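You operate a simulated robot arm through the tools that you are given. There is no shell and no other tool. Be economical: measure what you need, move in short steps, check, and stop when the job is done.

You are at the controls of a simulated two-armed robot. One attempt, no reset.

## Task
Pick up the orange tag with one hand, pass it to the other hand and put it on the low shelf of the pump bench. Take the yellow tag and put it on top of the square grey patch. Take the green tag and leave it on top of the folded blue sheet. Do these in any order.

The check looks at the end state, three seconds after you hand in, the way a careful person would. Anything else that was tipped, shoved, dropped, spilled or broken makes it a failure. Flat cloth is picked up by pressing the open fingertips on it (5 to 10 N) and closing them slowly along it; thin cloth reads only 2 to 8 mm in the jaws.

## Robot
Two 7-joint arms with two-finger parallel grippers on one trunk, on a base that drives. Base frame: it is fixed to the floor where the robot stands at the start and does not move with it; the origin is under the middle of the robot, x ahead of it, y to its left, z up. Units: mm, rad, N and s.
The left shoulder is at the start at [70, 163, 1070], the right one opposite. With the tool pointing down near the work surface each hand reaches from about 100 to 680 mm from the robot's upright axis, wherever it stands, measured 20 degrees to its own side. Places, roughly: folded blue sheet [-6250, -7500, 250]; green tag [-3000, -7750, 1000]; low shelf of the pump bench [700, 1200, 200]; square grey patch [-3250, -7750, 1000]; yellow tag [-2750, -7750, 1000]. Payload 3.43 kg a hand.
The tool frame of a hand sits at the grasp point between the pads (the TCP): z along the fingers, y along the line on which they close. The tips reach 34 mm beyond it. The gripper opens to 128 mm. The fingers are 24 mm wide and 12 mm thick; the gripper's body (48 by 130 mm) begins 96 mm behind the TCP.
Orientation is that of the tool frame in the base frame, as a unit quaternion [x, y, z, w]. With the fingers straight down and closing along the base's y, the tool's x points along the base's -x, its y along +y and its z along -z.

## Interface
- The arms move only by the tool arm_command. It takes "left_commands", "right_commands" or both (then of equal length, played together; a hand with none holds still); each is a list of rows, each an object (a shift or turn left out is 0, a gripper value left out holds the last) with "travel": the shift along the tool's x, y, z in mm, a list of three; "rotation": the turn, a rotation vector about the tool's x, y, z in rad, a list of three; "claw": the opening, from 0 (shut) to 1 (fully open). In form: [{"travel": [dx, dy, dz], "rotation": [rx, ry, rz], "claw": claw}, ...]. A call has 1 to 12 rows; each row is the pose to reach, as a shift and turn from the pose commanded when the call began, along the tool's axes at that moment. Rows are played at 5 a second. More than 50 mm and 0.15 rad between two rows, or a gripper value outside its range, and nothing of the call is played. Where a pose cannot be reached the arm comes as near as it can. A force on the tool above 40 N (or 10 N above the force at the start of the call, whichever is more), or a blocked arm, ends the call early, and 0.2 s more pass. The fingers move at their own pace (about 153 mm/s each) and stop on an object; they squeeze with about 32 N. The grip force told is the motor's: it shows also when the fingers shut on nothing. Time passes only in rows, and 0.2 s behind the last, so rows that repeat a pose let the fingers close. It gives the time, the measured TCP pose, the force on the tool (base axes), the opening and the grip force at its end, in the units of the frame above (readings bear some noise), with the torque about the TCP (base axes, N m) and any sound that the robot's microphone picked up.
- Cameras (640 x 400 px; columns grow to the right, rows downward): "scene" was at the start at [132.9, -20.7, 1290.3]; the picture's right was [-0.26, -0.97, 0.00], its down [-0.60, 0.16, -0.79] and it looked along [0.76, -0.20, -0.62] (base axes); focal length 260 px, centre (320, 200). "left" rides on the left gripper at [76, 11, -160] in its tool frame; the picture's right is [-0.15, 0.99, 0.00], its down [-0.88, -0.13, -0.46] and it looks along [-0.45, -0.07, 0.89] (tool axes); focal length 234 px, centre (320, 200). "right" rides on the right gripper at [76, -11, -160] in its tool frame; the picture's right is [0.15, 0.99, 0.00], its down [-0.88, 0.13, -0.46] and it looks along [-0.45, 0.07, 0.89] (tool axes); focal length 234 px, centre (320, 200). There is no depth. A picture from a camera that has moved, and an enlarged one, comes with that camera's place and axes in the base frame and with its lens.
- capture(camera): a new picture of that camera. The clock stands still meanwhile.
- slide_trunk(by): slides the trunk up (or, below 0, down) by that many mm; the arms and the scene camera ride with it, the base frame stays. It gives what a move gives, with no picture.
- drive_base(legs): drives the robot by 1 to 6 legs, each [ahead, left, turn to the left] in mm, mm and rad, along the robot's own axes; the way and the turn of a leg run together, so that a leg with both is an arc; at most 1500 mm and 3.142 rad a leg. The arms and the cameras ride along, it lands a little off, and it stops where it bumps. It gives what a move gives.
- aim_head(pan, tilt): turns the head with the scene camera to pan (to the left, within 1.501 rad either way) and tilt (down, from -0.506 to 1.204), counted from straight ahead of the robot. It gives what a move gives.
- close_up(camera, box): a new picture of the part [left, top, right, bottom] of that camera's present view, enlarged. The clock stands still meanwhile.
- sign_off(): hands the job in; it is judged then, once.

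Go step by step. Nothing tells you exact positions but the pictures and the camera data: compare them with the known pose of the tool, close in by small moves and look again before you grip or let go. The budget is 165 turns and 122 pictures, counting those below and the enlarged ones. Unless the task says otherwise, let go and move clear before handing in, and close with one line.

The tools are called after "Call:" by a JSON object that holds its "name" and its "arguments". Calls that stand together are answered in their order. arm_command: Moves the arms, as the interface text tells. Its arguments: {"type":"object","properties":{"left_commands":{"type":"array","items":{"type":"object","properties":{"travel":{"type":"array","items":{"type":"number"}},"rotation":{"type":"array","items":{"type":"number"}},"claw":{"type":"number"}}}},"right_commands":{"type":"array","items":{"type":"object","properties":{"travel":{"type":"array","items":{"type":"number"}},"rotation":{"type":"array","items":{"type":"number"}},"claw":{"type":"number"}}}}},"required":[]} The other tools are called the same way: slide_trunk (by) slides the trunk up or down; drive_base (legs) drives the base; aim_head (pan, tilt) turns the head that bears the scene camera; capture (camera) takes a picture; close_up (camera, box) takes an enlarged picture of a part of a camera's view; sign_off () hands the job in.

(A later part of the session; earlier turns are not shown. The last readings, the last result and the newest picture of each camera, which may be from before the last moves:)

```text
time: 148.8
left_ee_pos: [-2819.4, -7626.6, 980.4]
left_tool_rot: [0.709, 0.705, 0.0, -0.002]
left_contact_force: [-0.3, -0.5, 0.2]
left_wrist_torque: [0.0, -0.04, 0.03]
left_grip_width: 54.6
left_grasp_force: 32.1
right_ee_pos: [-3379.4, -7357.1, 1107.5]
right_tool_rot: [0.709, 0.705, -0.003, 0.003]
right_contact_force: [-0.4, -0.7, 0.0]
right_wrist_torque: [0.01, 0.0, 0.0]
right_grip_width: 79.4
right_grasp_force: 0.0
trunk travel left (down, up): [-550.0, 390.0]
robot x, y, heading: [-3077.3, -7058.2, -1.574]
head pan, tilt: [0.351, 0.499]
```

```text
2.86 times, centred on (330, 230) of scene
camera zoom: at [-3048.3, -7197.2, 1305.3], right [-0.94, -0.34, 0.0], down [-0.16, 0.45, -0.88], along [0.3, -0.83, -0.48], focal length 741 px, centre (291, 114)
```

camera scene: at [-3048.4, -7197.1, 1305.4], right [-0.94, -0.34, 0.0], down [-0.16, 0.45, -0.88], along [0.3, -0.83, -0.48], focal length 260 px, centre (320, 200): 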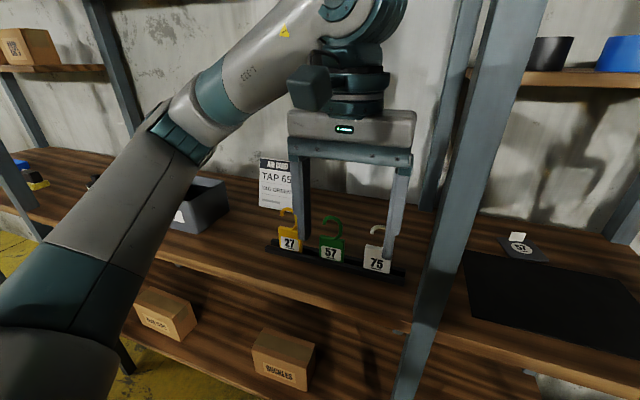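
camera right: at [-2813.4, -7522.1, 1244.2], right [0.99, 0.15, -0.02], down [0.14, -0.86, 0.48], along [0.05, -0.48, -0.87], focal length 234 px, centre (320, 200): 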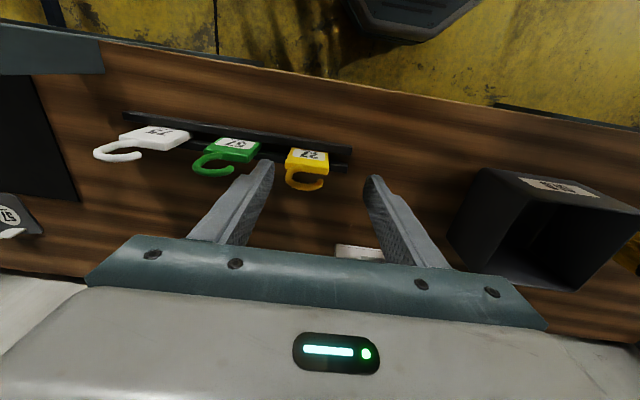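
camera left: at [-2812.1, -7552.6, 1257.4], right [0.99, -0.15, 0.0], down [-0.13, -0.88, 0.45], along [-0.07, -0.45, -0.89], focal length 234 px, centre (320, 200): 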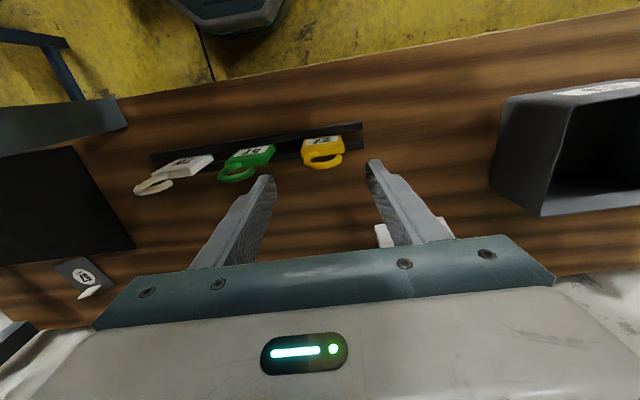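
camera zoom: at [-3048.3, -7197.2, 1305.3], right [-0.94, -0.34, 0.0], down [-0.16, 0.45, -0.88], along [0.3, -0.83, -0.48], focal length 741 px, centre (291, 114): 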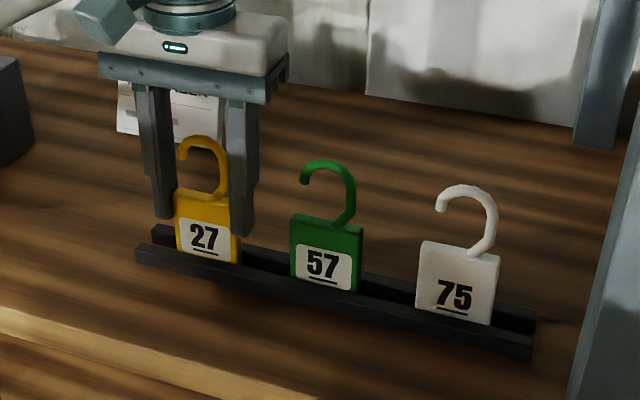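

The yellow tag is held (54.6 mm). Lift straight up 150 mm and draw back out of the unit.

Call:
{"name": "arm_command", "arguments": {"left_commands": [{"travel": [0, 0, -20]}, {"travel": [0, 0, -50]}, {"travel": [0, 0, -85]}, {"travel": [0, 0, -120]}, {"travel": [0, 0, -150]}, {"travel": [40, 0, -160]}, {"travel": [80, 0, -160]}, {"travel": [120, 0, -160]}, {"travel": [160, 0, -160]}, {"travel": [200, 0, -160]}, {"travel": [230, 0, -160]}]}}

Call:
{"name": "capture", "arguments": {"camera": "left"}}

Call:
{"name": "capture", "arguments": {"camera": "scene"}}

```text
time: 151.2
left_ee_pos: [-2816.1, -7395.7, 1141.8]
left_tool_rot: [0.708, 0.706, 0.001, -0.001]
left_contact_force: [0.5, 0.9, 0.3]
left_wrist_torque: [-0.02, 0.02, 0.0]
left_grip_width: 54.7
left_grasp_force: 31.8
right_ee_pos: [-3379.6, -7357.6, 1108.0]
right_tool_rot: [0.709, 0.705, -0.004, 0.003]
right_contact_force: [0.2, -0.4, -0.3]
right_wrist_torque: [0.01, 0.01, -0.01]
right_grip_width: 79.2
right_grasp_force: 0.1
trunk travel left (down, up): [-550.0, 390.0]
robot x, y, heading: [-3079.4, -7061.0, -1.578]
head pan, tilt: [0.351, 0.499]
```

```text
64 pictures are left
camera left: at [-2805.0, -7321.3, 1300.6], right [0.99, -0.15, 0.0], down [-0.13, -0.88, 0.45], along [-0.07, -0.45, -0.89], focal length 234 px, centre (320, 200)
```

left: 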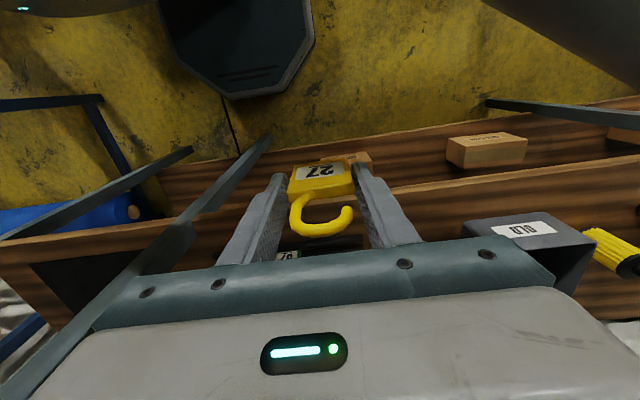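

```text
63 pictures are left
camera scene: at [-3048.3, -7196.9, 1305.3], right [-0.94, -0.34, 0.0], down [-0.16, 0.45, -0.88], along [0.3, -0.83, -0.48], focal length 260 px, centre (320, 200)
```

scene: 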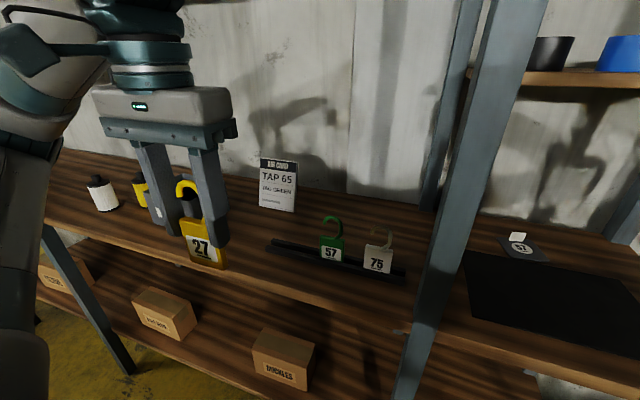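

The yellow tag is in hand and the others are undisturbed. I'll reposition to about [-3540, -6930] so the left arm can reach nearly straight into the right bay.

Call:
{"name": "drive_base", "arguments": {"legs": [[-130, 0, 0.004], [0, -470, 0]]}}

Call:
{"name": "arm_command", "arguments": {"left_commands": [{"travel": [-20, -10, 0], "rotation": [0, -0.12, 0]}, {"travel": [-40, -20, 0], "rotation": [0, -0.24, 0]}, {"travel": [-60, -30, 0], "rotation": [0, -0.36, 0]}, {"travel": [-85, -40, 0], "rotation": [0, -0.48, 0]}, {"travel": [-110, -45, 0], "rotation": [0, -0.6, 0]}, {"travel": [-135, -50, 0], "rotation": [0, -0.72, 0]}, {"travel": [-160, -50, 0], "rotation": [0, -0.84, 0]}, {"travel": [-180, -50, 0], "rotation": [0, -0.96, 0]}, {"travel": [-200, -50, 0], "rotation": [0, -1.047, 0]}, {"travel": [-200, -50, 0], "rotation": [0, -1.047, 0]}]}}

Call:
{"name": "aim_head", "arguments": {"pan": 0.15, "tilt": 0.4}}

Call:
{"name": "capture", "arguments": {"camera": "scene"}}

```text
time: 154.9
left_ee_pos: [-3283.5, -7268.0, 1140.6]
left_tool_rot: [0.712, 0.702, 0.001, 0.0]
left_contact_force: [-0.2, -0.9, -1.1]
left_wrist_torque: [-0.01, -0.02, -0.04]
left_grip_width: 55.0
left_grasp_force: 31.8
right_ee_pos: [-3845.6, -7222.5, 1107.7]
right_tool_rot: [0.712, 0.703, -0.003, 0.004]
right_contact_force: [0.2, 0.0, 0.1]
right_wrist_torque: [-0.02, -0.02, -0.03]
right_grip_width: 79.7
right_grasp_force: 0.0
trunk travel left (down, up): [-550.0, 390.0]
robot x, y, heading: [-3540.6, -6934.5, -1.584]
head pan, tilt: [0.351, 0.499]
```

```text
time: 157.1
left_ee_pos: [-3337.1, -7467.8, 1142.1]
left_tool_rot: [0.617, 0.608, -0.357, 0.351]
left_contact_force: [-0.7, 0.2, 0.4]
left_wrist_torque: [-0.01, 0.01, -0.03]
left_grip_width: 54.7
left_grasp_force: 31.7
right_ee_pos: [-3844.5, -7222.4, 1106.9]
right_tool_rot: [0.712, 0.703, -0.003, 0.003]
right_contact_force: [-0.6, 1.0, 0.1]
right_wrist_torque: [0.04, -0.01, 0.02]
right_grip_width: 79.5
right_grasp_force: 0.0
trunk travel left (down, up): [-550.0, 390.0]
robot x, y, heading: [-3543.1, -6932.8, -1.586]
head pan, tilt: [0.351, 0.499]
```

```text
time: 157.8
left_ee_pos: [-3336.9, -7467.9, 1142.4]
left_tool_rot: [0.615, 0.609, -0.356, 0.351]
left_contact_force: [0.0, 0.3, -0.4]
left_wrist_torque: [0.0, -0.02, -0.01]
left_grip_width: 54.7
left_grasp_force: 31.9
right_ee_pos: [-3844.6, -7223.7, 1107.8]
right_tool_rot: [0.712, 0.702, -0.003, 0.004]
right_contact_force: [0.3, -0.1, -0.3]
right_wrist_torque: [0.0, 0.01, -0.03]
right_grip_width: 79.4
right_grasp_force: 0.2
trunk travel left (down, up): [-550.0, 390.0]
robot x, y, heading: [-3539.8, -6930.0, -1.585]
head pan, tilt: [0.15, 0.4]
```

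```text
62 pictures are left
camera scene: at [-3530.1, -7071.4, 1314.4], right [-0.99, -0.14, 0.0], down [-0.05, 0.39, -0.92], along [0.13, -0.91, -0.39], focal length 260 px, centre (320, 200)
```

scene: 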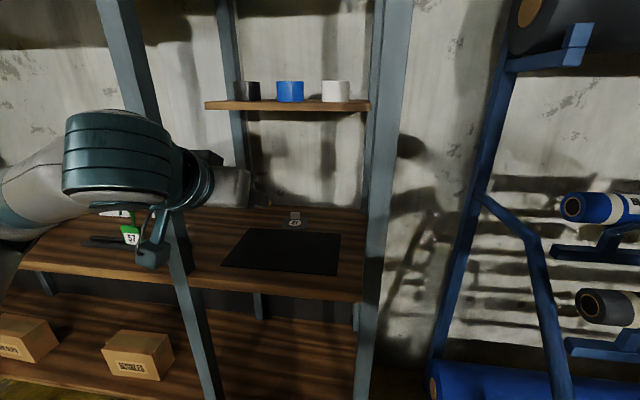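

The patch is again measured at [-3343, -7803]. I'll feed the hand about 200 mm along its fingers into the bay and check.

Call:
{"name": "arm_command", "arguments": {"left_commands": [{"travel": [-2, 0, 40]}, {"travel": [-5, 0, 80]}, {"travel": [-7, 0, 120]}, {"travel": [-10, 0, 160]}, {"travel": [-12, 0, 200]}, {"travel": [-12, 0, 200]}]}}

Call:
{"name": "capture", "arguments": {"camera": "scene"}}

Call:
{"name": "capture", "arguments": {"camera": "left"}}

```text
time: 159.2
left_ee_pos: [-3338.9, -7644.5, 1048.9]
left_tool_rot: [0.616, 0.609, -0.356, 0.351]
left_contact_force: [-0.4, 0.8, 0.4]
left_wrist_torque: [0.02, -0.01, 0.04]
left_grip_width: 54.6
left_grasp_force: 32.4
right_ee_pos: [-3844.3, -7222.2, 1107.0]
right_tool_rot: [0.712, 0.702, -0.004, 0.005]
right_contact_force: [-0.3, 0.1, -0.9]
right_wrist_torque: [0.03, -0.02, 0.06]
right_grip_width: 79.7
right_grasp_force: 0.0
trunk travel left (down, up): [-550.0, 390.0]
robot x, y, heading: [-3545.4, -6929.2, -1.585]
head pan, tilt: [0.15, 0.4]
```

```text
61 pictures are left
camera scene: at [-3530.1, -7070.7, 1314.5], right [-0.99, -0.14, 0.0], down [-0.05, 0.39, -0.92], along [0.12, -0.91, -0.39], focal length 260 px, centre (320, 200)
```

scene: 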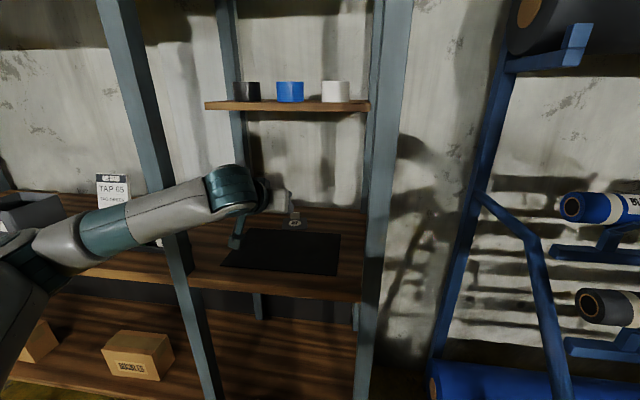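

```text
60 pictures are left
camera left: at [-3325.8, -7470.0, 1063.5], right [0.99, -0.09, 0.13], down [-0.13, -0.04, 0.99], along [-0.08, -1.0, -0.06], focal length 234 px, centre (320, 200)
```

left: 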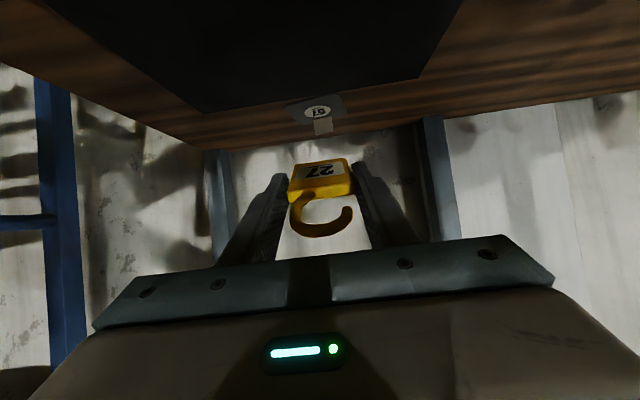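

The tag is aligned with the patch (x≈-3342), but the forearm will pass close to the left upright. I'll back the base 110 mm so the arm straightens, then extend to above the patch.

Call:
{"name": "drive_base", "arguments": {"legs": [[-110, 0, 0]]}}

Call:
{"name": "arm_command", "arguments": {"left_commands": [{"travel": [-11, 0, 39]}, {"travel": [-22, 0, 78]}, {"travel": [-34, 0, 118]}, {"travel": [-45, 0, 157]}, {"travel": [-56, 0, 197]}, {"travel": [-56, 0, 197]}]}}

Call:
{"name": "capture", "arguments": {"camera": "scene"}}

Call:
{"name": "capture", "arguments": {"camera": "left"}}

```text
time: 160.4
left_ee_pos: [-3339.2, -7534.7, 1048.9]
left_tool_rot: [0.617, 0.607, -0.357, 0.35]
left_contact_force: [0.2, -0.6, -0.9]
left_wrist_torque: [0.03, -0.04, 0.01]
left_grip_width: 54.7
left_grasp_force: 32.4
right_ee_pos: [-3844.0, -7110.0, 1106.6]
right_tool_rot: [0.714, 0.7, -0.003, 0.002]
right_contact_force: [0.4, 0.1, 0.6]
right_wrist_torque: [0.0, 0.01, -0.02]
right_grip_width: 79.7
right_grasp_force: 0.1
trunk travel left (down, up): [-550.0, 390.0]
robot x, y, heading: [-3537.2, -6820.8, -1.589]
head pan, tilt: [0.15, 0.4]
```

```text
time: 161.8
left_ee_pos: [-3343.5, -7737.8, 999.2]
left_tool_rot: [0.618, 0.607, -0.357, 0.35]
left_contact_force: [-0.7, 0.5, -0.9]
left_wrist_torque: [-0.02, -0.02, 0.02]
left_grip_width: 54.8
left_grasp_force: 32.5
right_ee_pos: [-3843.6, -7110.8, 1107.5]
right_tool_rot: [0.713, 0.701, -0.003, 0.003]
right_contact_force: [0.5, 0.7, -0.3]
right_wrist_torque: [-0.03, -0.02, -0.04]
right_grip_width: 79.3
right_grasp_force: 0.1
trunk travel left (down, up): [-550.0, 390.0]
robot x, y, heading: [-3541.6, -6819.0, -1.591]
head pan, tilt: [0.15, 0.4]
```

```text
59 pictures are left
camera scene: at [-3528.6, -6959.9, 1314.5], right [-0.99, -0.13, 0.0], down [-0.05, 0.39, -0.92], along [0.12, -0.91, -0.39], focal length 260 px, centre (320, 200)
```

scene: 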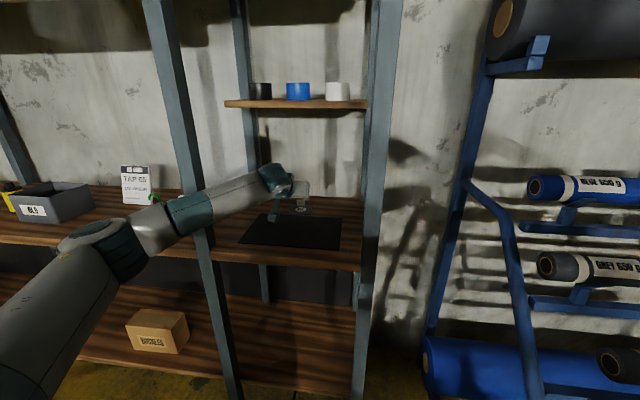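

```text
58 pictures are left
camera left: at [-3330.5, -7562.1, 1013.1], right [0.99, -0.09, 0.13], down [-0.13, -0.04, 0.99], along [-0.08, -0.99, -0.06], focal length 234 px, centre (320, 200)
```

left: 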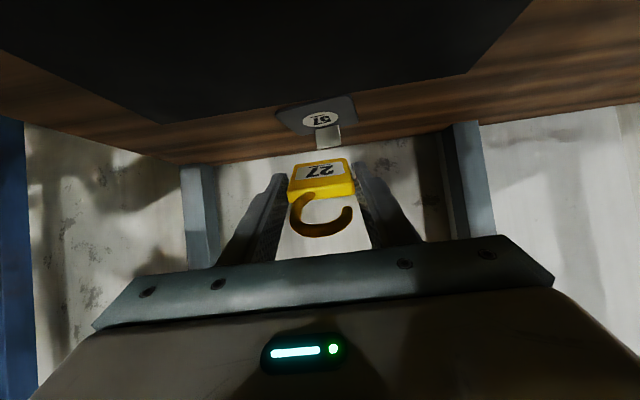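

The tag's lower edge is about 35 mm short of its spot and 50 mm high. I'll lower and feed it most of the way and look again.

Call:
{"name": "arm_command", "arguments": {"left_commands": [{"travel": [6, 0, 14]}, {"travel": [13, 0, 28]}, {"travel": [19, 0, 42]}, {"travel": [19, 0, 42]}]}}

Call:
{"name": "close_up", "arguments": {"camera": "left", "box": [220, 80, 420, 220]}}

Call:
{"name": "close_up", "arguments": {"camera": "scene", "box": [230, 150, 370, 260]}}

```text
time: 162.8
left_ee_pos: [-3345.2, -7762.0, 960.9]
left_tool_rot: [0.618, 0.608, -0.356, 0.35]
left_contact_force: [-0.1, 0.5, 0.2]
left_wrist_torque: [0.0, -0.01, -0.03]
left_grip_width: 54.8
left_grasp_force: 32.0
right_ee_pos: [-3843.7, -7110.0, 1107.5]
right_tool_rot: [0.713, 0.701, -0.003, 0.003]
right_contact_force: [0.6, 0.9, -0.8]
right_wrist_torque: [0.0, -0.01, 0.0]
right_grip_width: 79.6
right_grasp_force: 0.0
trunk travel left (down, up): [-550.0, 390.0]
robot x, y, heading: [-3539.7, -6817.7, -1.595]
head pan, tilt: [0.15, 0.4]
```

```text
2.86 times, centred on (320, 150) of left
camera zoom: at [-3331.6, -7587.6, 975.6], right [0.99, -0.09, 0.13], down [-0.13, -0.04, 0.99], along [-0.08, -0.99, -0.06], focal length 669 px, centre (320, 343)
```

zoom: 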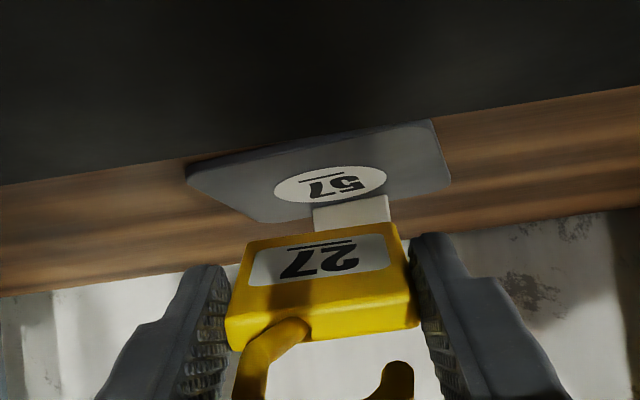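

```text
3.64 times, centred on (300, 205) of scene
camera zoom: at [-3528.9, -6960.4, 1314.5], right [-0.99, -0.13, 0.0], down [-0.05, 0.39, -0.92], along [0.12, -0.91, -0.39], focal length 944 px, centre (393, 182)
```

zoom: 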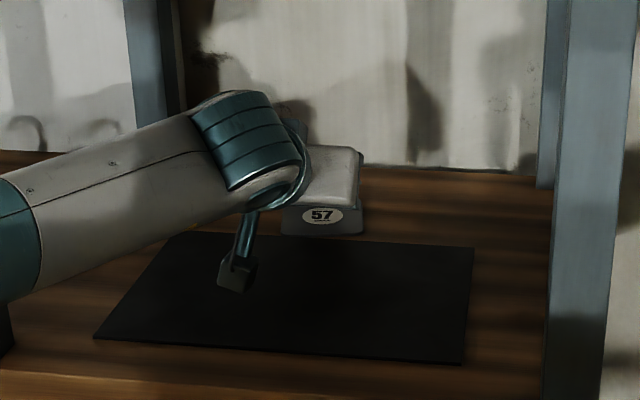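

The tag edge is about 13 mm above the patch. Final feed, small steps.

Call:
{"name": "arm_command", "arguments": {"left_commands": [{"travel": [3, 0, 7]}, {"travel": [6, 0, 13]}, {"travel": [8, 0, 14.5]}, {"travel": [8, 0, 14.5]}]}}

Call:
{"name": "close_up", "arguments": {"camera": "left", "box": [220, 80, 420, 220]}}

```text
time: 163.8
left_ee_pos: [-3344.2, -7771.2, 947.0]
left_tool_rot: [0.618, 0.607, -0.356, 0.35]
left_contact_force: [-0.5, 0.0, -1.3]
left_wrist_torque: [0.03, 0.02, -0.01]
left_grip_width: 55.0
left_grasp_force: 31.9
right_ee_pos: [-3844.2, -7111.6, 1107.3]
right_tool_rot: [0.714, 0.7, -0.002, 0.004]
right_contact_force: [0.4, 0.2, 0.3]
right_wrist_torque: [0.03, -0.03, -0.04]
right_grip_width: 79.2
right_grasp_force: 0.1
trunk travel left (down, up): [-550.0, 390.0]
robot x, y, heading: [-3538.6, -6821.0, -1.592]
head pan, tilt: [0.15, 0.4]
```

```text
2.86 times, centred on (320, 150) of left
camera zoom: at [-3331.0, -7595.6, 962.4], right [0.99, -0.09, 0.13], down [-0.13, -0.05, 0.99], along [-0.08, -0.99, -0.06], focal length 669 px, centre (320, 343)
```

zoom: 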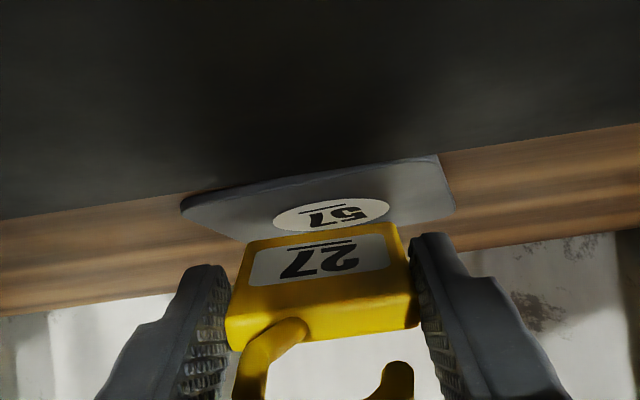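

No contact yet; lower another 5 mm in small steps.

Call:
{"name": "arm_command", "arguments": {"left_commands": [{"travel": [1.7, 0, 1]}, {"travel": [3, 0, 1.7]}, {"travel": [4.3, 0, 2.5]}, {"travel": [4.3, 0, 2.5]}]}}

Call:
{"name": "close_up", "arguments": {"camera": "left", "box": [220, 80, 420, 220]}}

```text
time: 164.8
left_ee_pos: [-3345.1, -7771.1, 945.0]
left_tool_rot: [0.617, 0.607, -0.357, 0.351]
left_contact_force: [0.5, -1.9, 8.6]
left_wrist_torque: [-0.6, -0.06, 0.02]
left_grip_width: 54.9
left_grasp_force: 32.1
right_ee_pos: [-3845.7, -7110.0, 1107.6]
right_tool_rot: [0.714, 0.701, -0.003, 0.004]
right_contact_force: [0.6, -0.1, -0.3]
right_wrist_torque: [0.01, 0.02, -0.01]
right_grip_width: 79.5
right_grasp_force: 0.0
trunk travel left (down, up): [-550.0, 390.0]
robot x, y, heading: [-3540.2, -6821.7, -1.59]
head pan, tilt: [0.15, 0.4]
```

```text
2.86 times, centred on (320, 150) of left
camera zoom: at [-3330.8, -7595.2, 958.3], right [0.99, -0.09, 0.13], down [-0.13, -0.04, 0.99], along [-0.08, -0.99, -0.05], focal length 669 px, centre (320, 343)
```

zoom: 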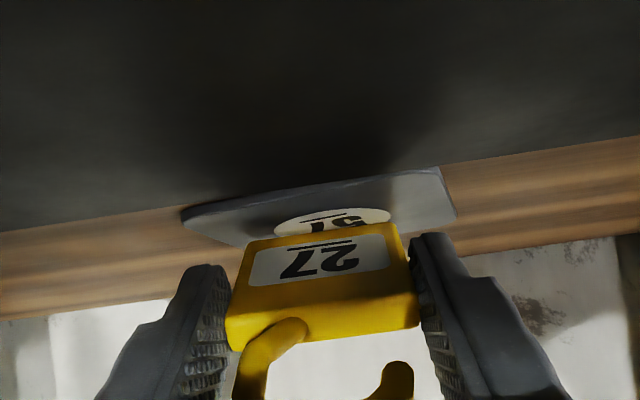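

The lower edge is touching the patch (8.6 N at y≈-7833, as planned). Open slowly to let the tag fall flat.

Call:
{"name": "arm_command", "arguments": {"left_commands": [{"travel": [0, 0, 0], "claw": 0.45}, {"travel": [0, 0, 0], "claw": 0.5}, {"travel": [0, 0, 0], "claw": 0.58}, {"travel": [0, 0, 0], "claw": 0.66}, {"travel": [0, 0, 0], "claw": 0.66}]}}

Call:
{"name": "close_up", "arguments": {"camera": "left", "box": [220, 80, 420, 220]}}

```text
time: 166.0
left_ee_pos: [-3343.6, -7771.6, 941.5]
left_tool_rot: [0.618, 0.607, -0.357, 0.349]
left_contact_force: [-0.1, -0.4, -0.6]
left_wrist_torque: [0.01, -0.02, -0.01]
left_grip_width: 84.6
left_grasp_force: 0.1
right_ee_pos: [-3844.9, -7111.0, 1107.3]
right_tool_rot: [0.714, 0.701, -0.004, 0.003]
right_contact_force: [0.2, 0.4, -0.1]
right_wrist_torque: [0.02, 0.0, -0.01]
right_grip_width: 79.4
right_grasp_force: 0.0
trunk travel left (down, up): [-550.0, 390.0]
robot x, y, heading: [-3539.9, -6818.5, -1.597]
head pan, tilt: [0.15, 0.4]
```

```text
2.86 times, centred on (320, 150) of left
camera zoom: at [-3330.7, -7595.8, 956.2], right [0.99, -0.09, 0.13], down [-0.13, -0.05, 0.99], along [-0.08, -0.99, -0.06], focal length 669 px, centre (320, 343)
```

zoom: 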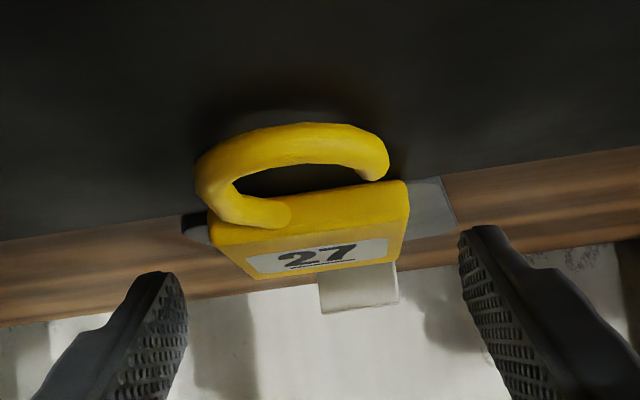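

The tag fell flat on the patch. Withdraw back and up along the fingers and look.

Call:
{"name": "arm_command", "arguments": {"left_commands": [{"travel": [-8, 0, -10]}, {"travel": [-16, 0, -25]}, {"travel": [-20, 0, -60]}, {"travel": [-20, 0, -100]}, {"travel": [-20, 0, -140]}, {"travel": [-10, 0, -180]}, {"travel": [0, 0, -220]}, {"travel": [0, 0, -260]}, {"travel": [0, 0, -300]}, {"travel": [0, 0, -330]}]}}

Call:
{"name": "close_up", "arguments": {"camera": "scene", "box": [220, 150, 380, 260]}}

Call:
{"name": "close_up", "arguments": {"camera": "left", "box": [220, 50, 420, 190]}}

```text
time: 168.2
left_ee_pos: [-3338.0, -7484.7, 1108.6]
left_tool_rot: [0.618, 0.608, -0.356, 0.35]
left_contact_force: [-0.1, 1.0, -0.7]
left_wrist_torque: [0.0, 0.03, 0.01]
left_grip_width: 84.5
left_grasp_force: 0.0
right_ee_pos: [-3844.4, -7109.6, 1106.7]
right_tool_rot: [0.714, 0.701, -0.003, 0.003]
right_contact_force: [-0.8, -0.6, 1.3]
right_wrist_torque: [-0.01, 0.02, 0.02]
right_grip_width: 79.4
right_grasp_force: 0.0
trunk travel left (down, up): [-550.0, 390.0]
robot x, y, heading: [-3541.6, -6818.6, -1.591]
head pan, tilt: [0.15, 0.4]
```

```text
3.64 times, centred on (300, 205) of scene
camera zoom: at [-3529.1, -6960.0, 1314.5], right [-0.99, -0.13, 0.0], down [-0.05, 0.39, -0.92], along [0.12, -0.91, -0.39], focal length 944 px, centre (393, 182)
```

zoom: 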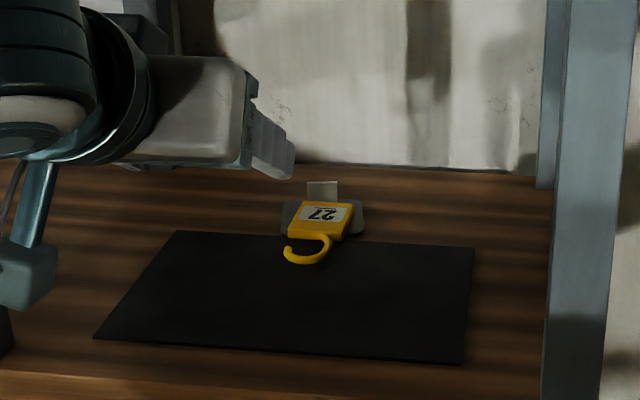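

```text
2.86 times, centred on (320, 120) of left
camera zoom: at [-3324.2, -7309.6, 1123.5], right [0.99, -0.09, 0.13], down [-0.13, -0.05, 0.99], along [-0.08, -0.99, -0.06], focal length 669 px, centre (320, 429)
```

zoom: 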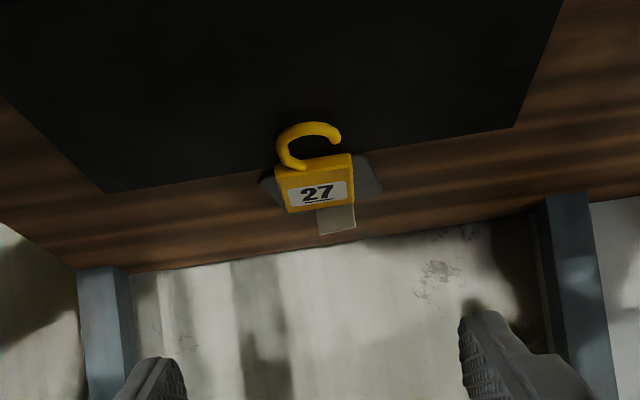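

The yellow tag lies on the grey patch. Now I'll bring the left hand back to pointing down, outside the unit, and move over for the green tag.

Call:
{"name": "arm_command", "arguments": {"left_commands": [{"travel": [11, 0, -23], "rotation": [0, 0.12, 0]}, {"travel": [22, 0, -46], "rotation": [0, 0.24, 0]}, {"travel": [33, 0, -69], "rotation": [0, 0.36, 0]}, {"travel": [44, 0, -92], "rotation": [0, 0.48, 0]}, {"travel": [55, 0, -115], "rotation": [0, 0.6, 0]}, {"travel": [66, 0, -138], "rotation": [0, 0.72, 0]}, {"travel": [77, 0, -161], "rotation": [0, 0.84, 0]}, {"travel": [88, 0, -185], "rotation": [0, 0.96, 0]}, {"travel": [98, 0, -209], "rotation": [0, 1.047, 0]}, {"travel": [98, 0, -209], "rotation": [0, 1.047, 0]}]}}

Call:
{"name": "drive_base", "arguments": {"legs": [[0, 365, 0.02], [230, 0, 0]]}}

Call:
{"name": "capture", "arguments": {"camera": "left"}}

Call:
{"name": "aim_head", "arguments": {"pan": 0.35, "tilt": 0.5}}

Call:
{"name": "capture", "arguments": {"camera": "scene"}}

```text
time: 170.4
left_ee_pos: [-3336.7, -7252.5, 1125.1]
left_tool_rot: [0.713, 0.701, 0.001, 0.0]
left_contact_force: [-0.1, -0.3, 0.2]
left_wrist_torque: [-0.02, 0.03, -0.03]
left_grip_width: 84.4
left_grasp_force: 0.0
right_ee_pos: [-3843.9, -7110.4, 1105.9]
right_tool_rot: [0.714, 0.7, -0.003, 0.004]
right_contact_force: [-0.5, -1.1, -0.1]
right_wrist_torque: [0.01, 0.0, 0.0]
right_grip_width: 79.6
right_grasp_force: 0.1
trunk travel left (down, up): [-550.0, 390.0]
robot x, y, heading: [-3540.7, -6823.1, -1.59]
head pan, tilt: [0.15, 0.4]
```

```text
time: 174.1
left_ee_pos: [-2955.6, -7476.7, 1124.9]
left_tool_rot: [0.707, 0.708, 0.0, -0.001]
left_contact_force: [0.7, -0.2, -0.8]
left_wrist_torque: [0.02, -0.01, -0.02]
left_grip_width: 84.4
left_grasp_force: 0.2
right_ee_pos: [-3465.4, -7346.4, 1107.1]
right_tool_rot: [0.707, 0.707, -0.003, 0.003]
right_contact_force: [0.0, -0.2, -0.5]
right_wrist_torque: [0.04, -0.03, 0.0]
right_grip_width: 79.3
right_grasp_force: 0.0
trunk travel left (down, up): [-550.0, 390.0]
robot x, y, heading: [-3168.1, -7052.9, -1.571]
head pan, tilt: [0.15, 0.4]
```

```text
50 pictures are left
camera left: at [-2945.2, -7403.0, 1284.8], right [0.99, -0.14, 0.0], down [-0.13, -0.88, 0.45], along [-0.07, -0.45, -0.89], focal length 234 px, centre (320, 200)
```

left: 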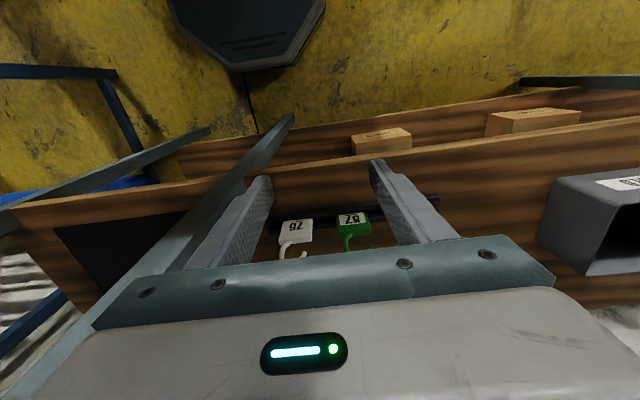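

```text
time: 174.8
left_ee_pos: [-2956.5, -7477.1, 1124.5]
left_tool_rot: [0.706, 0.708, 0.001, -0.001]
left_contact_force: [-0.2, -0.2, 0.4]
left_wrist_torque: [0.01, 0.01, -0.01]
left_grip_width: 84.7
left_grasp_force: 0.1
right_ee_pos: [-3466.3, -7346.0, 1106.5]
right_tool_rot: [0.707, 0.707, -0.002, 0.003]
right_contact_force: [-0.2, -0.7, 0.3]
right_wrist_torque: [0.02, -0.01, 0.01]
right_grip_width: 79.4
right_grasp_force: 0.0
trunk travel left (down, up): [-550.0, 390.0]
robot x, y, heading: [-3165.1, -7049.3, -1.575]
head pan, tilt: [0.351, 0.499]
```

```text
49 pictures are left
camera scene: at [-3136.4, -7183.7, 1305.3], right [-0.94, -0.34, 0.0], down [-0.16, 0.45, -0.88], along [0.3, -0.82, -0.48], focal length 260 px, centre (320, 200)
```

scene: 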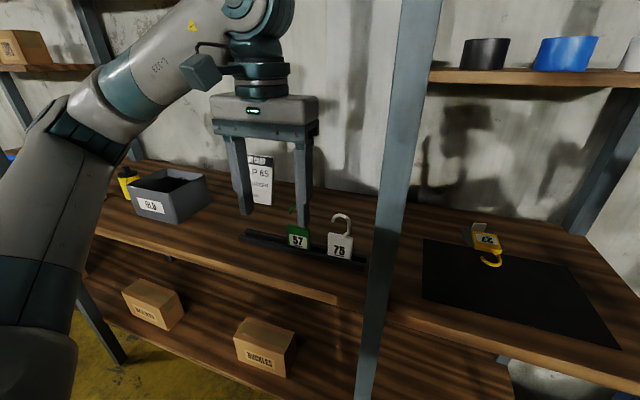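

Yellow lies well on the patch. Move the left hand above the green tag (est. [-2920, -7630]) and verify.

Call:
{"name": "arm_command", "arguments": {"left_commands": [{"travel": [-30, 18, 0], "claw": 0.62}, {"travel": [-70, 36, 0]}, {"travel": [-110, 36, 0]}, {"travel": [-153, 36, 0]}, {"travel": [-153, 36, 25]}, {"travel": [-153, 36, 25]}]}}

Call:
{"name": "capture", "arguments": {"camera": "left"}}

```text
time: 176.2
left_ee_pos: [-2919.3, -7630.8, 1098.9]
left_tool_rot: [0.707, 0.707, 0.001, -0.001]
left_contact_force: [0.4, 0.4, 0.0]
left_wrist_torque: [-0.02, -0.04, -0.02]
left_grip_width: 79.2
left_grasp_force: 0.1
right_ee_pos: [-3466.9, -7346.7, 1106.6]
right_tool_rot: [0.707, 0.707, -0.002, 0.004]
right_contact_force: [-0.1, 0.4, 0.6]
right_wrist_torque: [0.02, 0.0, -0.01]
right_grip_width: 79.1
right_grasp_force: 0.0
trunk travel left (down, up): [-550.0, 390.0]
robot x, y, heading: [-3166.8, -7046.8, -1.57]
head pan, tilt: [0.351, 0.499]
```

```text
48 pictures are left
camera left: at [-2908.9, -7556.0, 1258.6], right [0.99, -0.14, 0.0], down [-0.13, -0.88, 0.45], along [-0.07, -0.45, -0.89], focal length 234 px, centre (320, 200)
```

left: 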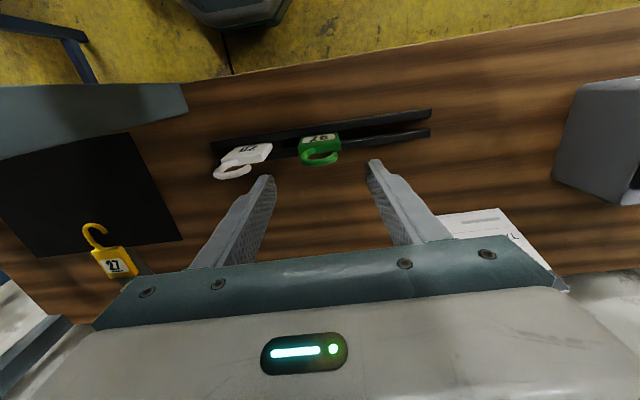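

Green is at about [-2921, -7632], well centred. Descend and close.

Call:
{"name": "arm_command", "arguments": {"left_commands": [{"travel": [0, -2, 40]}, {"travel": [0, -2, 80]}, {"travel": [0, -2, 107]}, {"travel": [0, -2, 119]}, {"travel": [0, -2, 119]}, {"travel": [0, -2, 119], "claw": 0.5}, {"travel": [0, -2, 119], "claw": 0.42}, {"travel": [0, -2, 119], "claw": 0.3}, {"travel": [0, -2, 119], "claw": 0.3}]}}

Call:
{"name": "close_up", "arguments": {"camera": "scene", "box": [220, 160, 400, 300]}}

```text
time: 178.2
left_ee_pos: [-2921.7, -7629.0, 979.7]
left_tool_rot: [0.706, 0.708, 0.001, -0.001]
left_contact_force: [0.2, 0.2, -0.4]
left_wrist_torque: [-0.01, -0.04, -0.02]
left_grip_width: 54.8
left_grasp_force: 32.2
right_ee_pos: [-3465.7, -7346.9, 1106.5]
right_tool_rot: [0.707, 0.707, -0.003, 0.003]
right_contact_force: [0.5, 0.4, -0.7]
right_wrist_torque: [0.02, 0.01, -0.05]
right_grip_width: 79.4
right_grasp_force: 0.0
trunk travel left (down, up): [-550.0, 390.0]
robot x, y, heading: [-3170.5, -7055.4, -1.571]
head pan, tilt: [0.351, 0.499]
```

```text
2.86 times, centred on (310, 230) of scene
camera zoom: at [-3136.4, -7183.9, 1305.3], right [-0.94, -0.34, 0.0], down [-0.16, 0.45, -0.88], along [0.3, -0.82, -0.48], focal length 741 px, centre (349, 114)
```

zoom: 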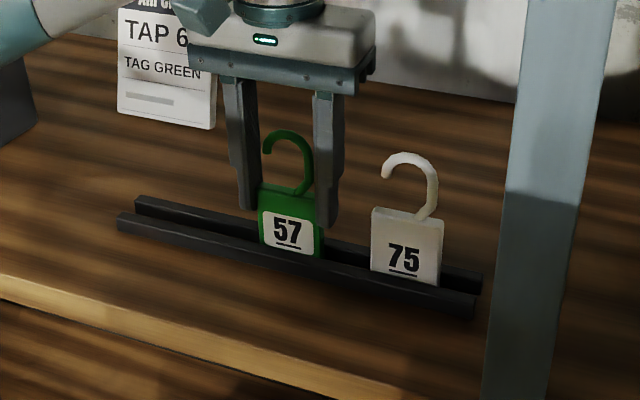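

Green is held (54.8 mm). Lift, draw out, back the robot off, and look toward the blue sheet area at [-6250, -7500].

Call:
{"name": "arm_command", "arguments": {"left_commands": [{"travel": [0, 0, -20]}, {"travel": [0, 0, -50]}, {"travel": [0, 0, -85]}, {"travel": [0, 0, -120]}, {"travel": [0, 0, -150]}, {"travel": [40, 0, -160]}, {"travel": [80, 0, -160]}, {"travel": [120, 0, -160]}, {"travel": [160, 0, -160]}, {"travel": [200, 0, -160]}, {"travel": [235, 0, -160]}]}}

Call:
{"name": "drive_base", "arguments": {"legs": [[-450, 0, 0]]}}

Call:
{"name": "aim_head", "arguments": {"pan": -1.2, "tilt": 0.3}}

Call:
{"name": "capture", "arguments": {"camera": "scene"}}

```text
time: 180.6
left_ee_pos: [-2921.2, -7396.2, 1142.8]
left_tool_rot: [0.707, 0.708, 0.001, 0.0]
left_contact_force: [-0.3, -0.1, -0.5]
left_wrist_torque: [-0.04, -0.01, -0.02]
left_grip_width: 54.7
left_grasp_force: 31.7
right_ee_pos: [-3466.4, -7345.6, 1106.6]
right_tool_rot: [0.707, 0.707, -0.003, 0.004]
right_contact_force: [-0.8, 0.4, -0.2]
right_wrist_torque: [-0.01, 0.01, 0.0]
right_grip_width: 79.4
right_grasp_force: 0.0
trunk travel left (down, up): [-550.0, 390.0]
robot x, y, heading: [-3168.1, -7050.1, -1.576]
head pan, tilt: [0.351, 0.499]
```

```text
time: 183.4
left_ee_pos: [-2921.6, -6935.2, 1143.3]
left_tool_rot: [0.707, 0.708, 0.0, -0.001]
left_contact_force: [-0.2, -0.4, -0.6]
left_wrist_torque: [-0.01, 0.02, 0.0]
left_grip_width: 54.8
left_grasp_force: 32.2
right_ee_pos: [-3467.2, -6883.2, 1106.9]
right_tool_rot: [0.707, 0.707, -0.003, 0.003]
right_contact_force: [0.0, -0.1, 0.9]
right_wrist_torque: [0.03, 0.0, 0.04]
right_grip_width: 79.1
right_grasp_force: 0.0
trunk travel left (down, up): [-550.0, 390.0]
robot x, y, heading: [-3166.9, -6589.7, -1.573]
head pan, tilt: [0.351, 0.499]
```

```text
time: 185.0
left_ee_pos: [-2922.6, -6935.2, 1143.0]
left_tool_rot: [0.706, 0.708, 0.0, -0.001]
left_contact_force: [-1.0, -0.5, -0.6]
left_wrist_torque: [-0.01, -0.01, -0.03]
left_grip_width: 54.8
left_grasp_force: 32.0
right_ee_pos: [-3464.6, -6883.2, 1107.8]
right_tool_rot: [0.707, 0.707, -0.003, 0.003]
right_contact_force: [0.4, -0.2, -0.2]
right_wrist_torque: [0.02, -0.01, 0.0]
right_grip_width: 79.5
right_grasp_force: 0.0
trunk travel left (down, up): [-550.0, 390.0]
robot x, y, heading: [-3167.2, -6587.7, -1.571]
head pan, tilt: [-1.201, 0.3]
```

```text
46 pictures are left
camera scene: at [-3254.5, -6670.6, 1323.7], right [-0.36, 0.93, 0.0], down [0.28, 0.11, -0.96], along [-0.89, -0.34, -0.3], focal length 260 px, centre (320, 200)
```

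scene: 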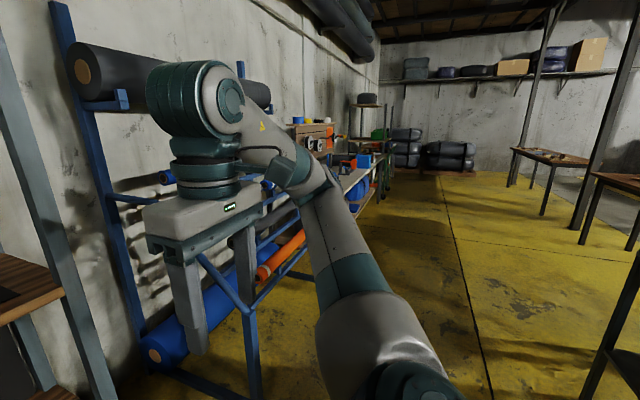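

Call:
{"name": "close_up", "arguments": {"camera": "scene", "box": [280, 110, 440, 230]}}

```text
3.33 times, centred on (360, 170) of scene
camera zoom: at [-3254.5, -6670.6, 1323.7], right [-0.36, 0.93, 0.0], down [0.28, 0.11, -0.96], along [-0.89, -0.34, -0.3], focal length 865 px, centre (187, 300)
```

zoom: 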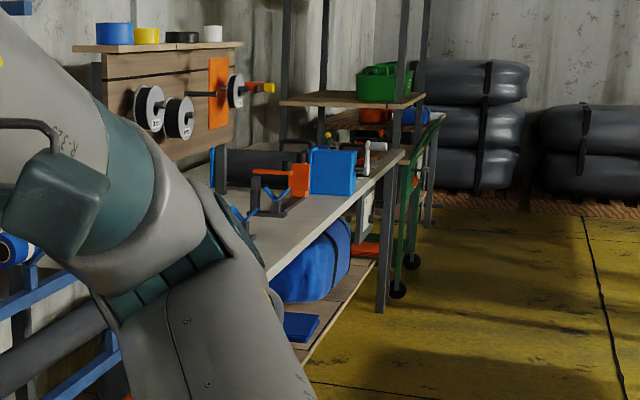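

The folded blue sheet is on the low shelf of the workbench ahead-right, around x≈-6200, y≈-7350. I'll strafe right about 2600 mm along the aisle and look at it.

Call:
{"name": "drive_base", "arguments": {"legs": [[-120, 0, 0], [0, -1300, 0], [0, -1300, 0]]}}

Call:
{"name": "aim_head", "arguments": {"pan": -0.45, "tilt": 0.5}}

Call:
{"name": "capture", "arguments": {"camera": "scene"}}

```text
time: 198.4
left_ee_pos: [-5495.6, -6782.8, 1142.4]
left_tool_rot: [0.717, 0.697, 0.0, -0.002]
left_contact_force: [0.5, 0.3, -0.1]
left_wrist_torque: [-0.04, -0.01, 0.03]
left_grip_width: 54.7
left_grasp_force: 31.9
right_ee_pos: [-6039.0, -6714.2, 1106.7]
right_tool_rot: [0.717, 0.697, -0.003, 0.003]
right_contact_force: [-0.6, 0.5, -0.6]
right_wrist_torque: [0.0, 0.0, 0.01]
right_grip_width: 79.4
right_grasp_force: 0.1
trunk travel left (down, up): [-550.0, 390.0]
robot x, y, heading: [-5730.9, -6429.3, -1.601]
head pan, tilt: [-1.201, 0.3]
```

```text
time: 199.5
left_ee_pos: [-5496.1, -6782.4, 1143.0]
left_tool_rot: [0.716, 0.698, -0.001, -0.002]
left_contact_force: [0.5, -0.5, -0.2]
left_wrist_torque: [0.02, 0.01, 0.03]
left_grip_width: 55.0
left_grasp_force: 32.3
right_ee_pos: [-6038.4, -6715.0, 1106.7]
right_tool_rot: [0.717, 0.697, -0.003, 0.003]
right_contact_force: [0.2, 0.1, -0.1]
right_wrist_torque: [-0.06, 0.0, 0.03]
right_grip_width: 79.3
right_grasp_force: 0.0
trunk travel left (down, up): [-550.0, 390.0]
robot x, y, heading: [-5734.0, -6428.4, -1.6]
head pan, tilt: [-0.45, 0.499]
```

```text
44 pictures are left
camera scene: at [-5774.6, -6556.3, 1305.3], right [-0.89, 0.46, 0.0], down [0.22, 0.42, -0.88], along [-0.41, -0.78, -0.48], focal length 260 px, centre (320, 200)
```

scene: 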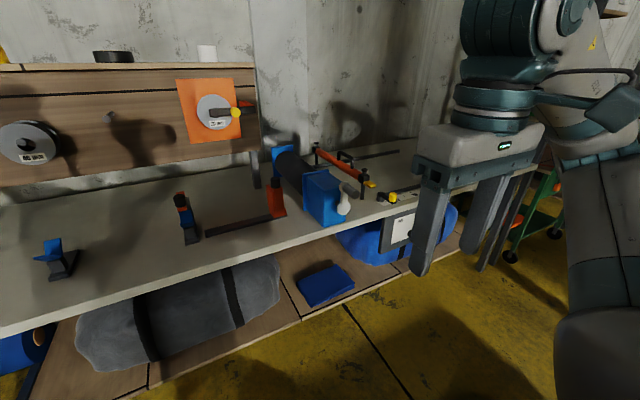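

The blue sheet is at about [-6265, -7410, 255], under a bench top whose front edge is at y≈-7196. I'll line the left hand up with it, square up, and lower the trunk.

Call:
{"name": "drive_base", "arguments": {"legs": [[0, -740, 0.03]]}}

Call:
{"name": "slide_trunk", "arguments": {"by": -400}}

Call:
{"name": "slide_trunk", "arguments": {"by": -120}}

Call:
{"name": "aim_head", "arguments": {"pan": 0.3, "tilt": 0.45}}

Call:
{"name": "capture", "arguments": {"camera": "scene"}}

```text
time: 203.4
left_ee_pos: [-6216.9, -6760.3, 1142.5]
left_tool_rot: [0.716, 0.698, 0.0, -0.001]
left_contact_force: [-1.1, 0.6, -0.3]
left_wrist_torque: [-0.03, -0.01, 0.04]
left_grip_width: 55.0
left_grasp_force: 32.3
right_ee_pos: [-6759.2, -6695.6, 1107.3]
right_tool_rot: [0.717, 0.697, -0.004, 0.004]
right_contact_force: [-0.9, 0.3, -0.2]
right_wrist_torque: [0.0, 0.0, -0.01]
right_grip_width: 79.2
right_grasp_force: 0.1
trunk travel left (down, up): [-550.0, 390.0]
robot x, y, heading: [-6450.8, -6405.1, -1.598]
head pan, tilt: [-0.45, 0.499]
```

```text
time: 207.2
left_ee_pos: [-6216.8, -6759.7, 742.6]
left_tool_rot: [0.716, 0.699, 0.0, -0.001]
left_contact_force: [0.0, 0.0, 0.0]
left_wrist_torque: [-0.01, 0.0, 0.0]
left_grip_width: 54.7
left_grasp_force: 32.3
right_ee_pos: [-6759.3, -6695.1, 706.9]
right_tool_rot: [0.716, 0.698, -0.003, 0.003]
right_contact_force: [0.8, -0.8, -0.4]
right_wrist_torque: [0.0, 0.01, -0.01]
right_grip_width: 79.3
right_grasp_force: 0.1
trunk travel left (down, up): [-150.0, 790.0]
robot x, y, heading: [-6448.1, -6407.9, -1.595]
head pan, tilt: [-0.45, 0.499]
```

```text
time: 208.7
left_ee_pos: [-6216.0, -6760.2, 622.4]
left_tool_rot: [0.715, 0.699, 0.0, -0.001]
left_contact_force: [-0.3, 0.0, -0.6]
left_wrist_torque: [0.01, 0.01, 0.0]
left_grip_width: 54.8
left_grasp_force: 32.3
right_ee_pos: [-6757.9, -6695.1, 586.5]
right_tool_rot: [0.716, 0.698, -0.003, 0.004]
right_contact_force: [0.3, -0.8, 0.3]
right_wrist_torque: [0.0, -0.02, 0.0]
right_grip_width: 79.4
right_grasp_force: 0.1
trunk travel left (down, up): [-30.0, 910.0]
robot x, y, heading: [-6455.3, -6408.9, -1.595]
head pan, tilt: [-0.45, 0.499]
```

```text
time: 209.8
left_ee_pos: [-6215.9, -6759.8, 622.1]
left_tool_rot: [0.715, 0.699, 0.0, -0.001]
left_contact_force: [0.8, -0.3, 0.4]
left_wrist_torque: [-0.02, -0.04, -0.01]
left_grip_width: 54.9
left_grasp_force: 32.1
right_ee_pos: [-6759.7, -6694.3, 587.7]
right_tool_rot: [0.717, 0.697, -0.004, 0.004]
right_contact_force: [-0.2, 0.3, -0.2]
right_wrist_torque: [-0.01, 0.02, 0.0]
right_grip_width: 79.6
right_grasp_force: 0.1
trunk travel left (down, up): [-30.0, 910.0]
robot x, y, heading: [-6454.5, -6407.8, -1.595]
head pan, tilt: [0.3, 0.45]
```

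```text
43 pictures are left
camera scene: at [-6429.2, -6543.8, 789.8], right [-0.96, -0.27, 0.0], down [-0.12, 0.42, -0.9], along [0.24, -0.87, -0.44], focal length 260 px, centre (320, 200)
```

scene: 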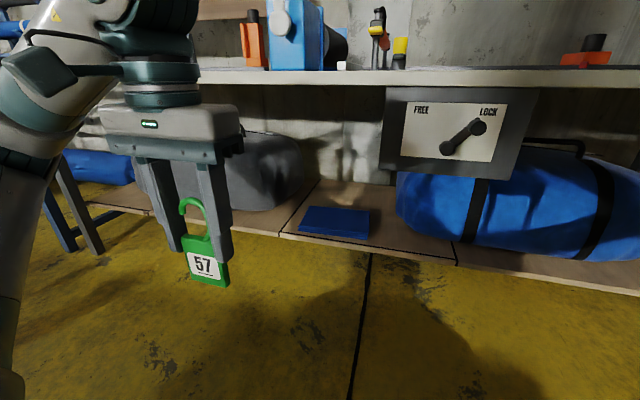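

Sheet centre ≈[-6250, -7430], top z≈262; a control panel hangs right of it at x<-6415. I'll pitch the left hand forward while lowering it, still outside the bench, then drive 200 mm ahead.

Call:
{"name": "arm_command", "arguments": {"left_commands": [{"travel": [-20, -2, 20], "rotation": [0, -0.12, 0]}, {"travel": [-40, -4, 40], "rotation": [0, -0.24, 0]}, {"travel": [-60, -6, 60], "rotation": [0, -0.36, 0]}, {"travel": [-85, -8, 80], "rotation": [0, -0.48, 0]}, {"travel": [-110, -10, 105], "rotation": [0, -0.6, 0]}, {"travel": [-135, -12, 130], "rotation": [0, -0.72, 0]}, {"travel": [-160, -15, 155], "rotation": [0, -0.84, 0]}, {"travel": [-180, -18, 180], "rotation": [0, -0.96, 0]}, {"travel": [-200, -20, 205], "rotation": [0, -1.047, 0]}, {"travel": [-200, -20, 230], "rotation": [0, -1.047, 0]}, {"travel": [-200, -20, 230], "rotation": [0, -1.047, 0]}]}}

Call:
{"name": "drive_base", "arguments": {"legs": [[200, 0, 0]]}}

Call:
{"name": "capture", "arguments": {"camera": "scene"}}

Call:
{"name": "capture", "arguments": {"camera": "left"}}

```text
time: 212.2
left_ee_pos: [-6243.7, -6995.8, 388.9]
left_tool_rot: [0.62, 0.606, -0.357, 0.349]
left_contact_force: [0.5, -0.4, -0.5]
left_wrist_torque: [0.02, -0.05, 0.03]
left_grip_width: 54.7
left_grasp_force: 32.5
left hand out of reach, approached as far as the arm can: row 5, 6, 7, 8, 9, 10, 11
right_ee_pos: [-6759.0, -6694.2, 586.3]
right_tool_rot: [0.716, 0.698, -0.003, 0.003]
right_contact_force: [0.7, -0.2, -0.8]
right_wrist_torque: [0.02, -0.04, -0.01]
right_grip_width: 79.4
right_grasp_force: 0.1
trunk travel left (down, up): [-30.0, 910.0]
robot x, y, heading: [-6451.3, -6406.2, -1.6]
head pan, tilt: [0.3, 0.45]
```

```text
time: 213.8
left_ee_pos: [-6252.0, -7191.0, 388.9]
left_tool_rot: [0.621, 0.604, -0.358, 0.347]
left_contact_force: [0.2, 0.1, -0.2]
left_wrist_torque: [0.05, -0.01, -0.03]
left_grip_width: 54.8
left_grasp_force: 31.9
right_ee_pos: [-6764.7, -6889.0, 586.2]
right_tool_rot: [0.717, 0.697, -0.002, 0.003]
right_contact_force: [0.1, -0.1, 0.1]
right_wrist_torque: [0.01, 0.01, 0.02]
right_grip_width: 79.2
right_grasp_force: 0.0
trunk travel left (down, up): [-30.0, 910.0]
robot x, y, heading: [-6458.5, -6602.7, -1.599]
head pan, tilt: [0.3, 0.45]
```

```text
42 pictures are left
camera scene: at [-6434.9, -6738.5, 789.8], right [-0.96, -0.27, 0.0], down [-0.12, 0.42, -0.9], along [0.24, -0.87, -0.44], focal length 260 px, centre (320, 200)
```

scene: 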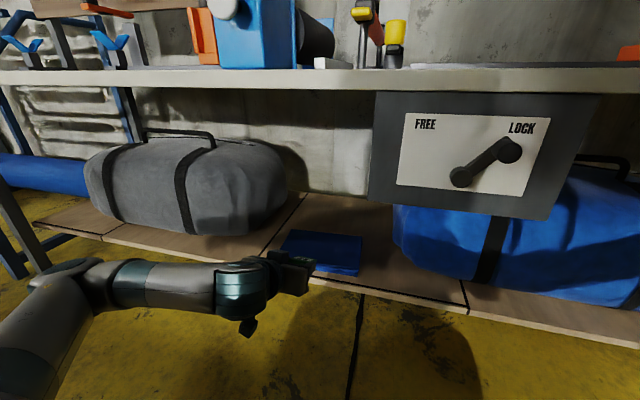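

```text
41 pictures are left
camera left: at [-6236.1, -7015.7, 402.9], right [0.99, -0.1, 0.13], down [-0.13, -0.04, 0.99], along [-0.09, -0.99, -0.06], focal length 234 px, centre (320, 200)
```

left: 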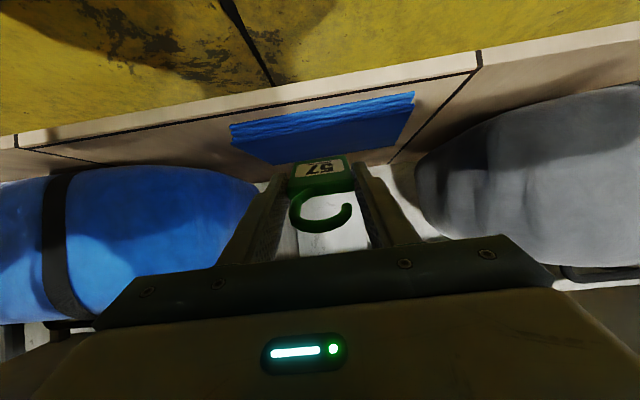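

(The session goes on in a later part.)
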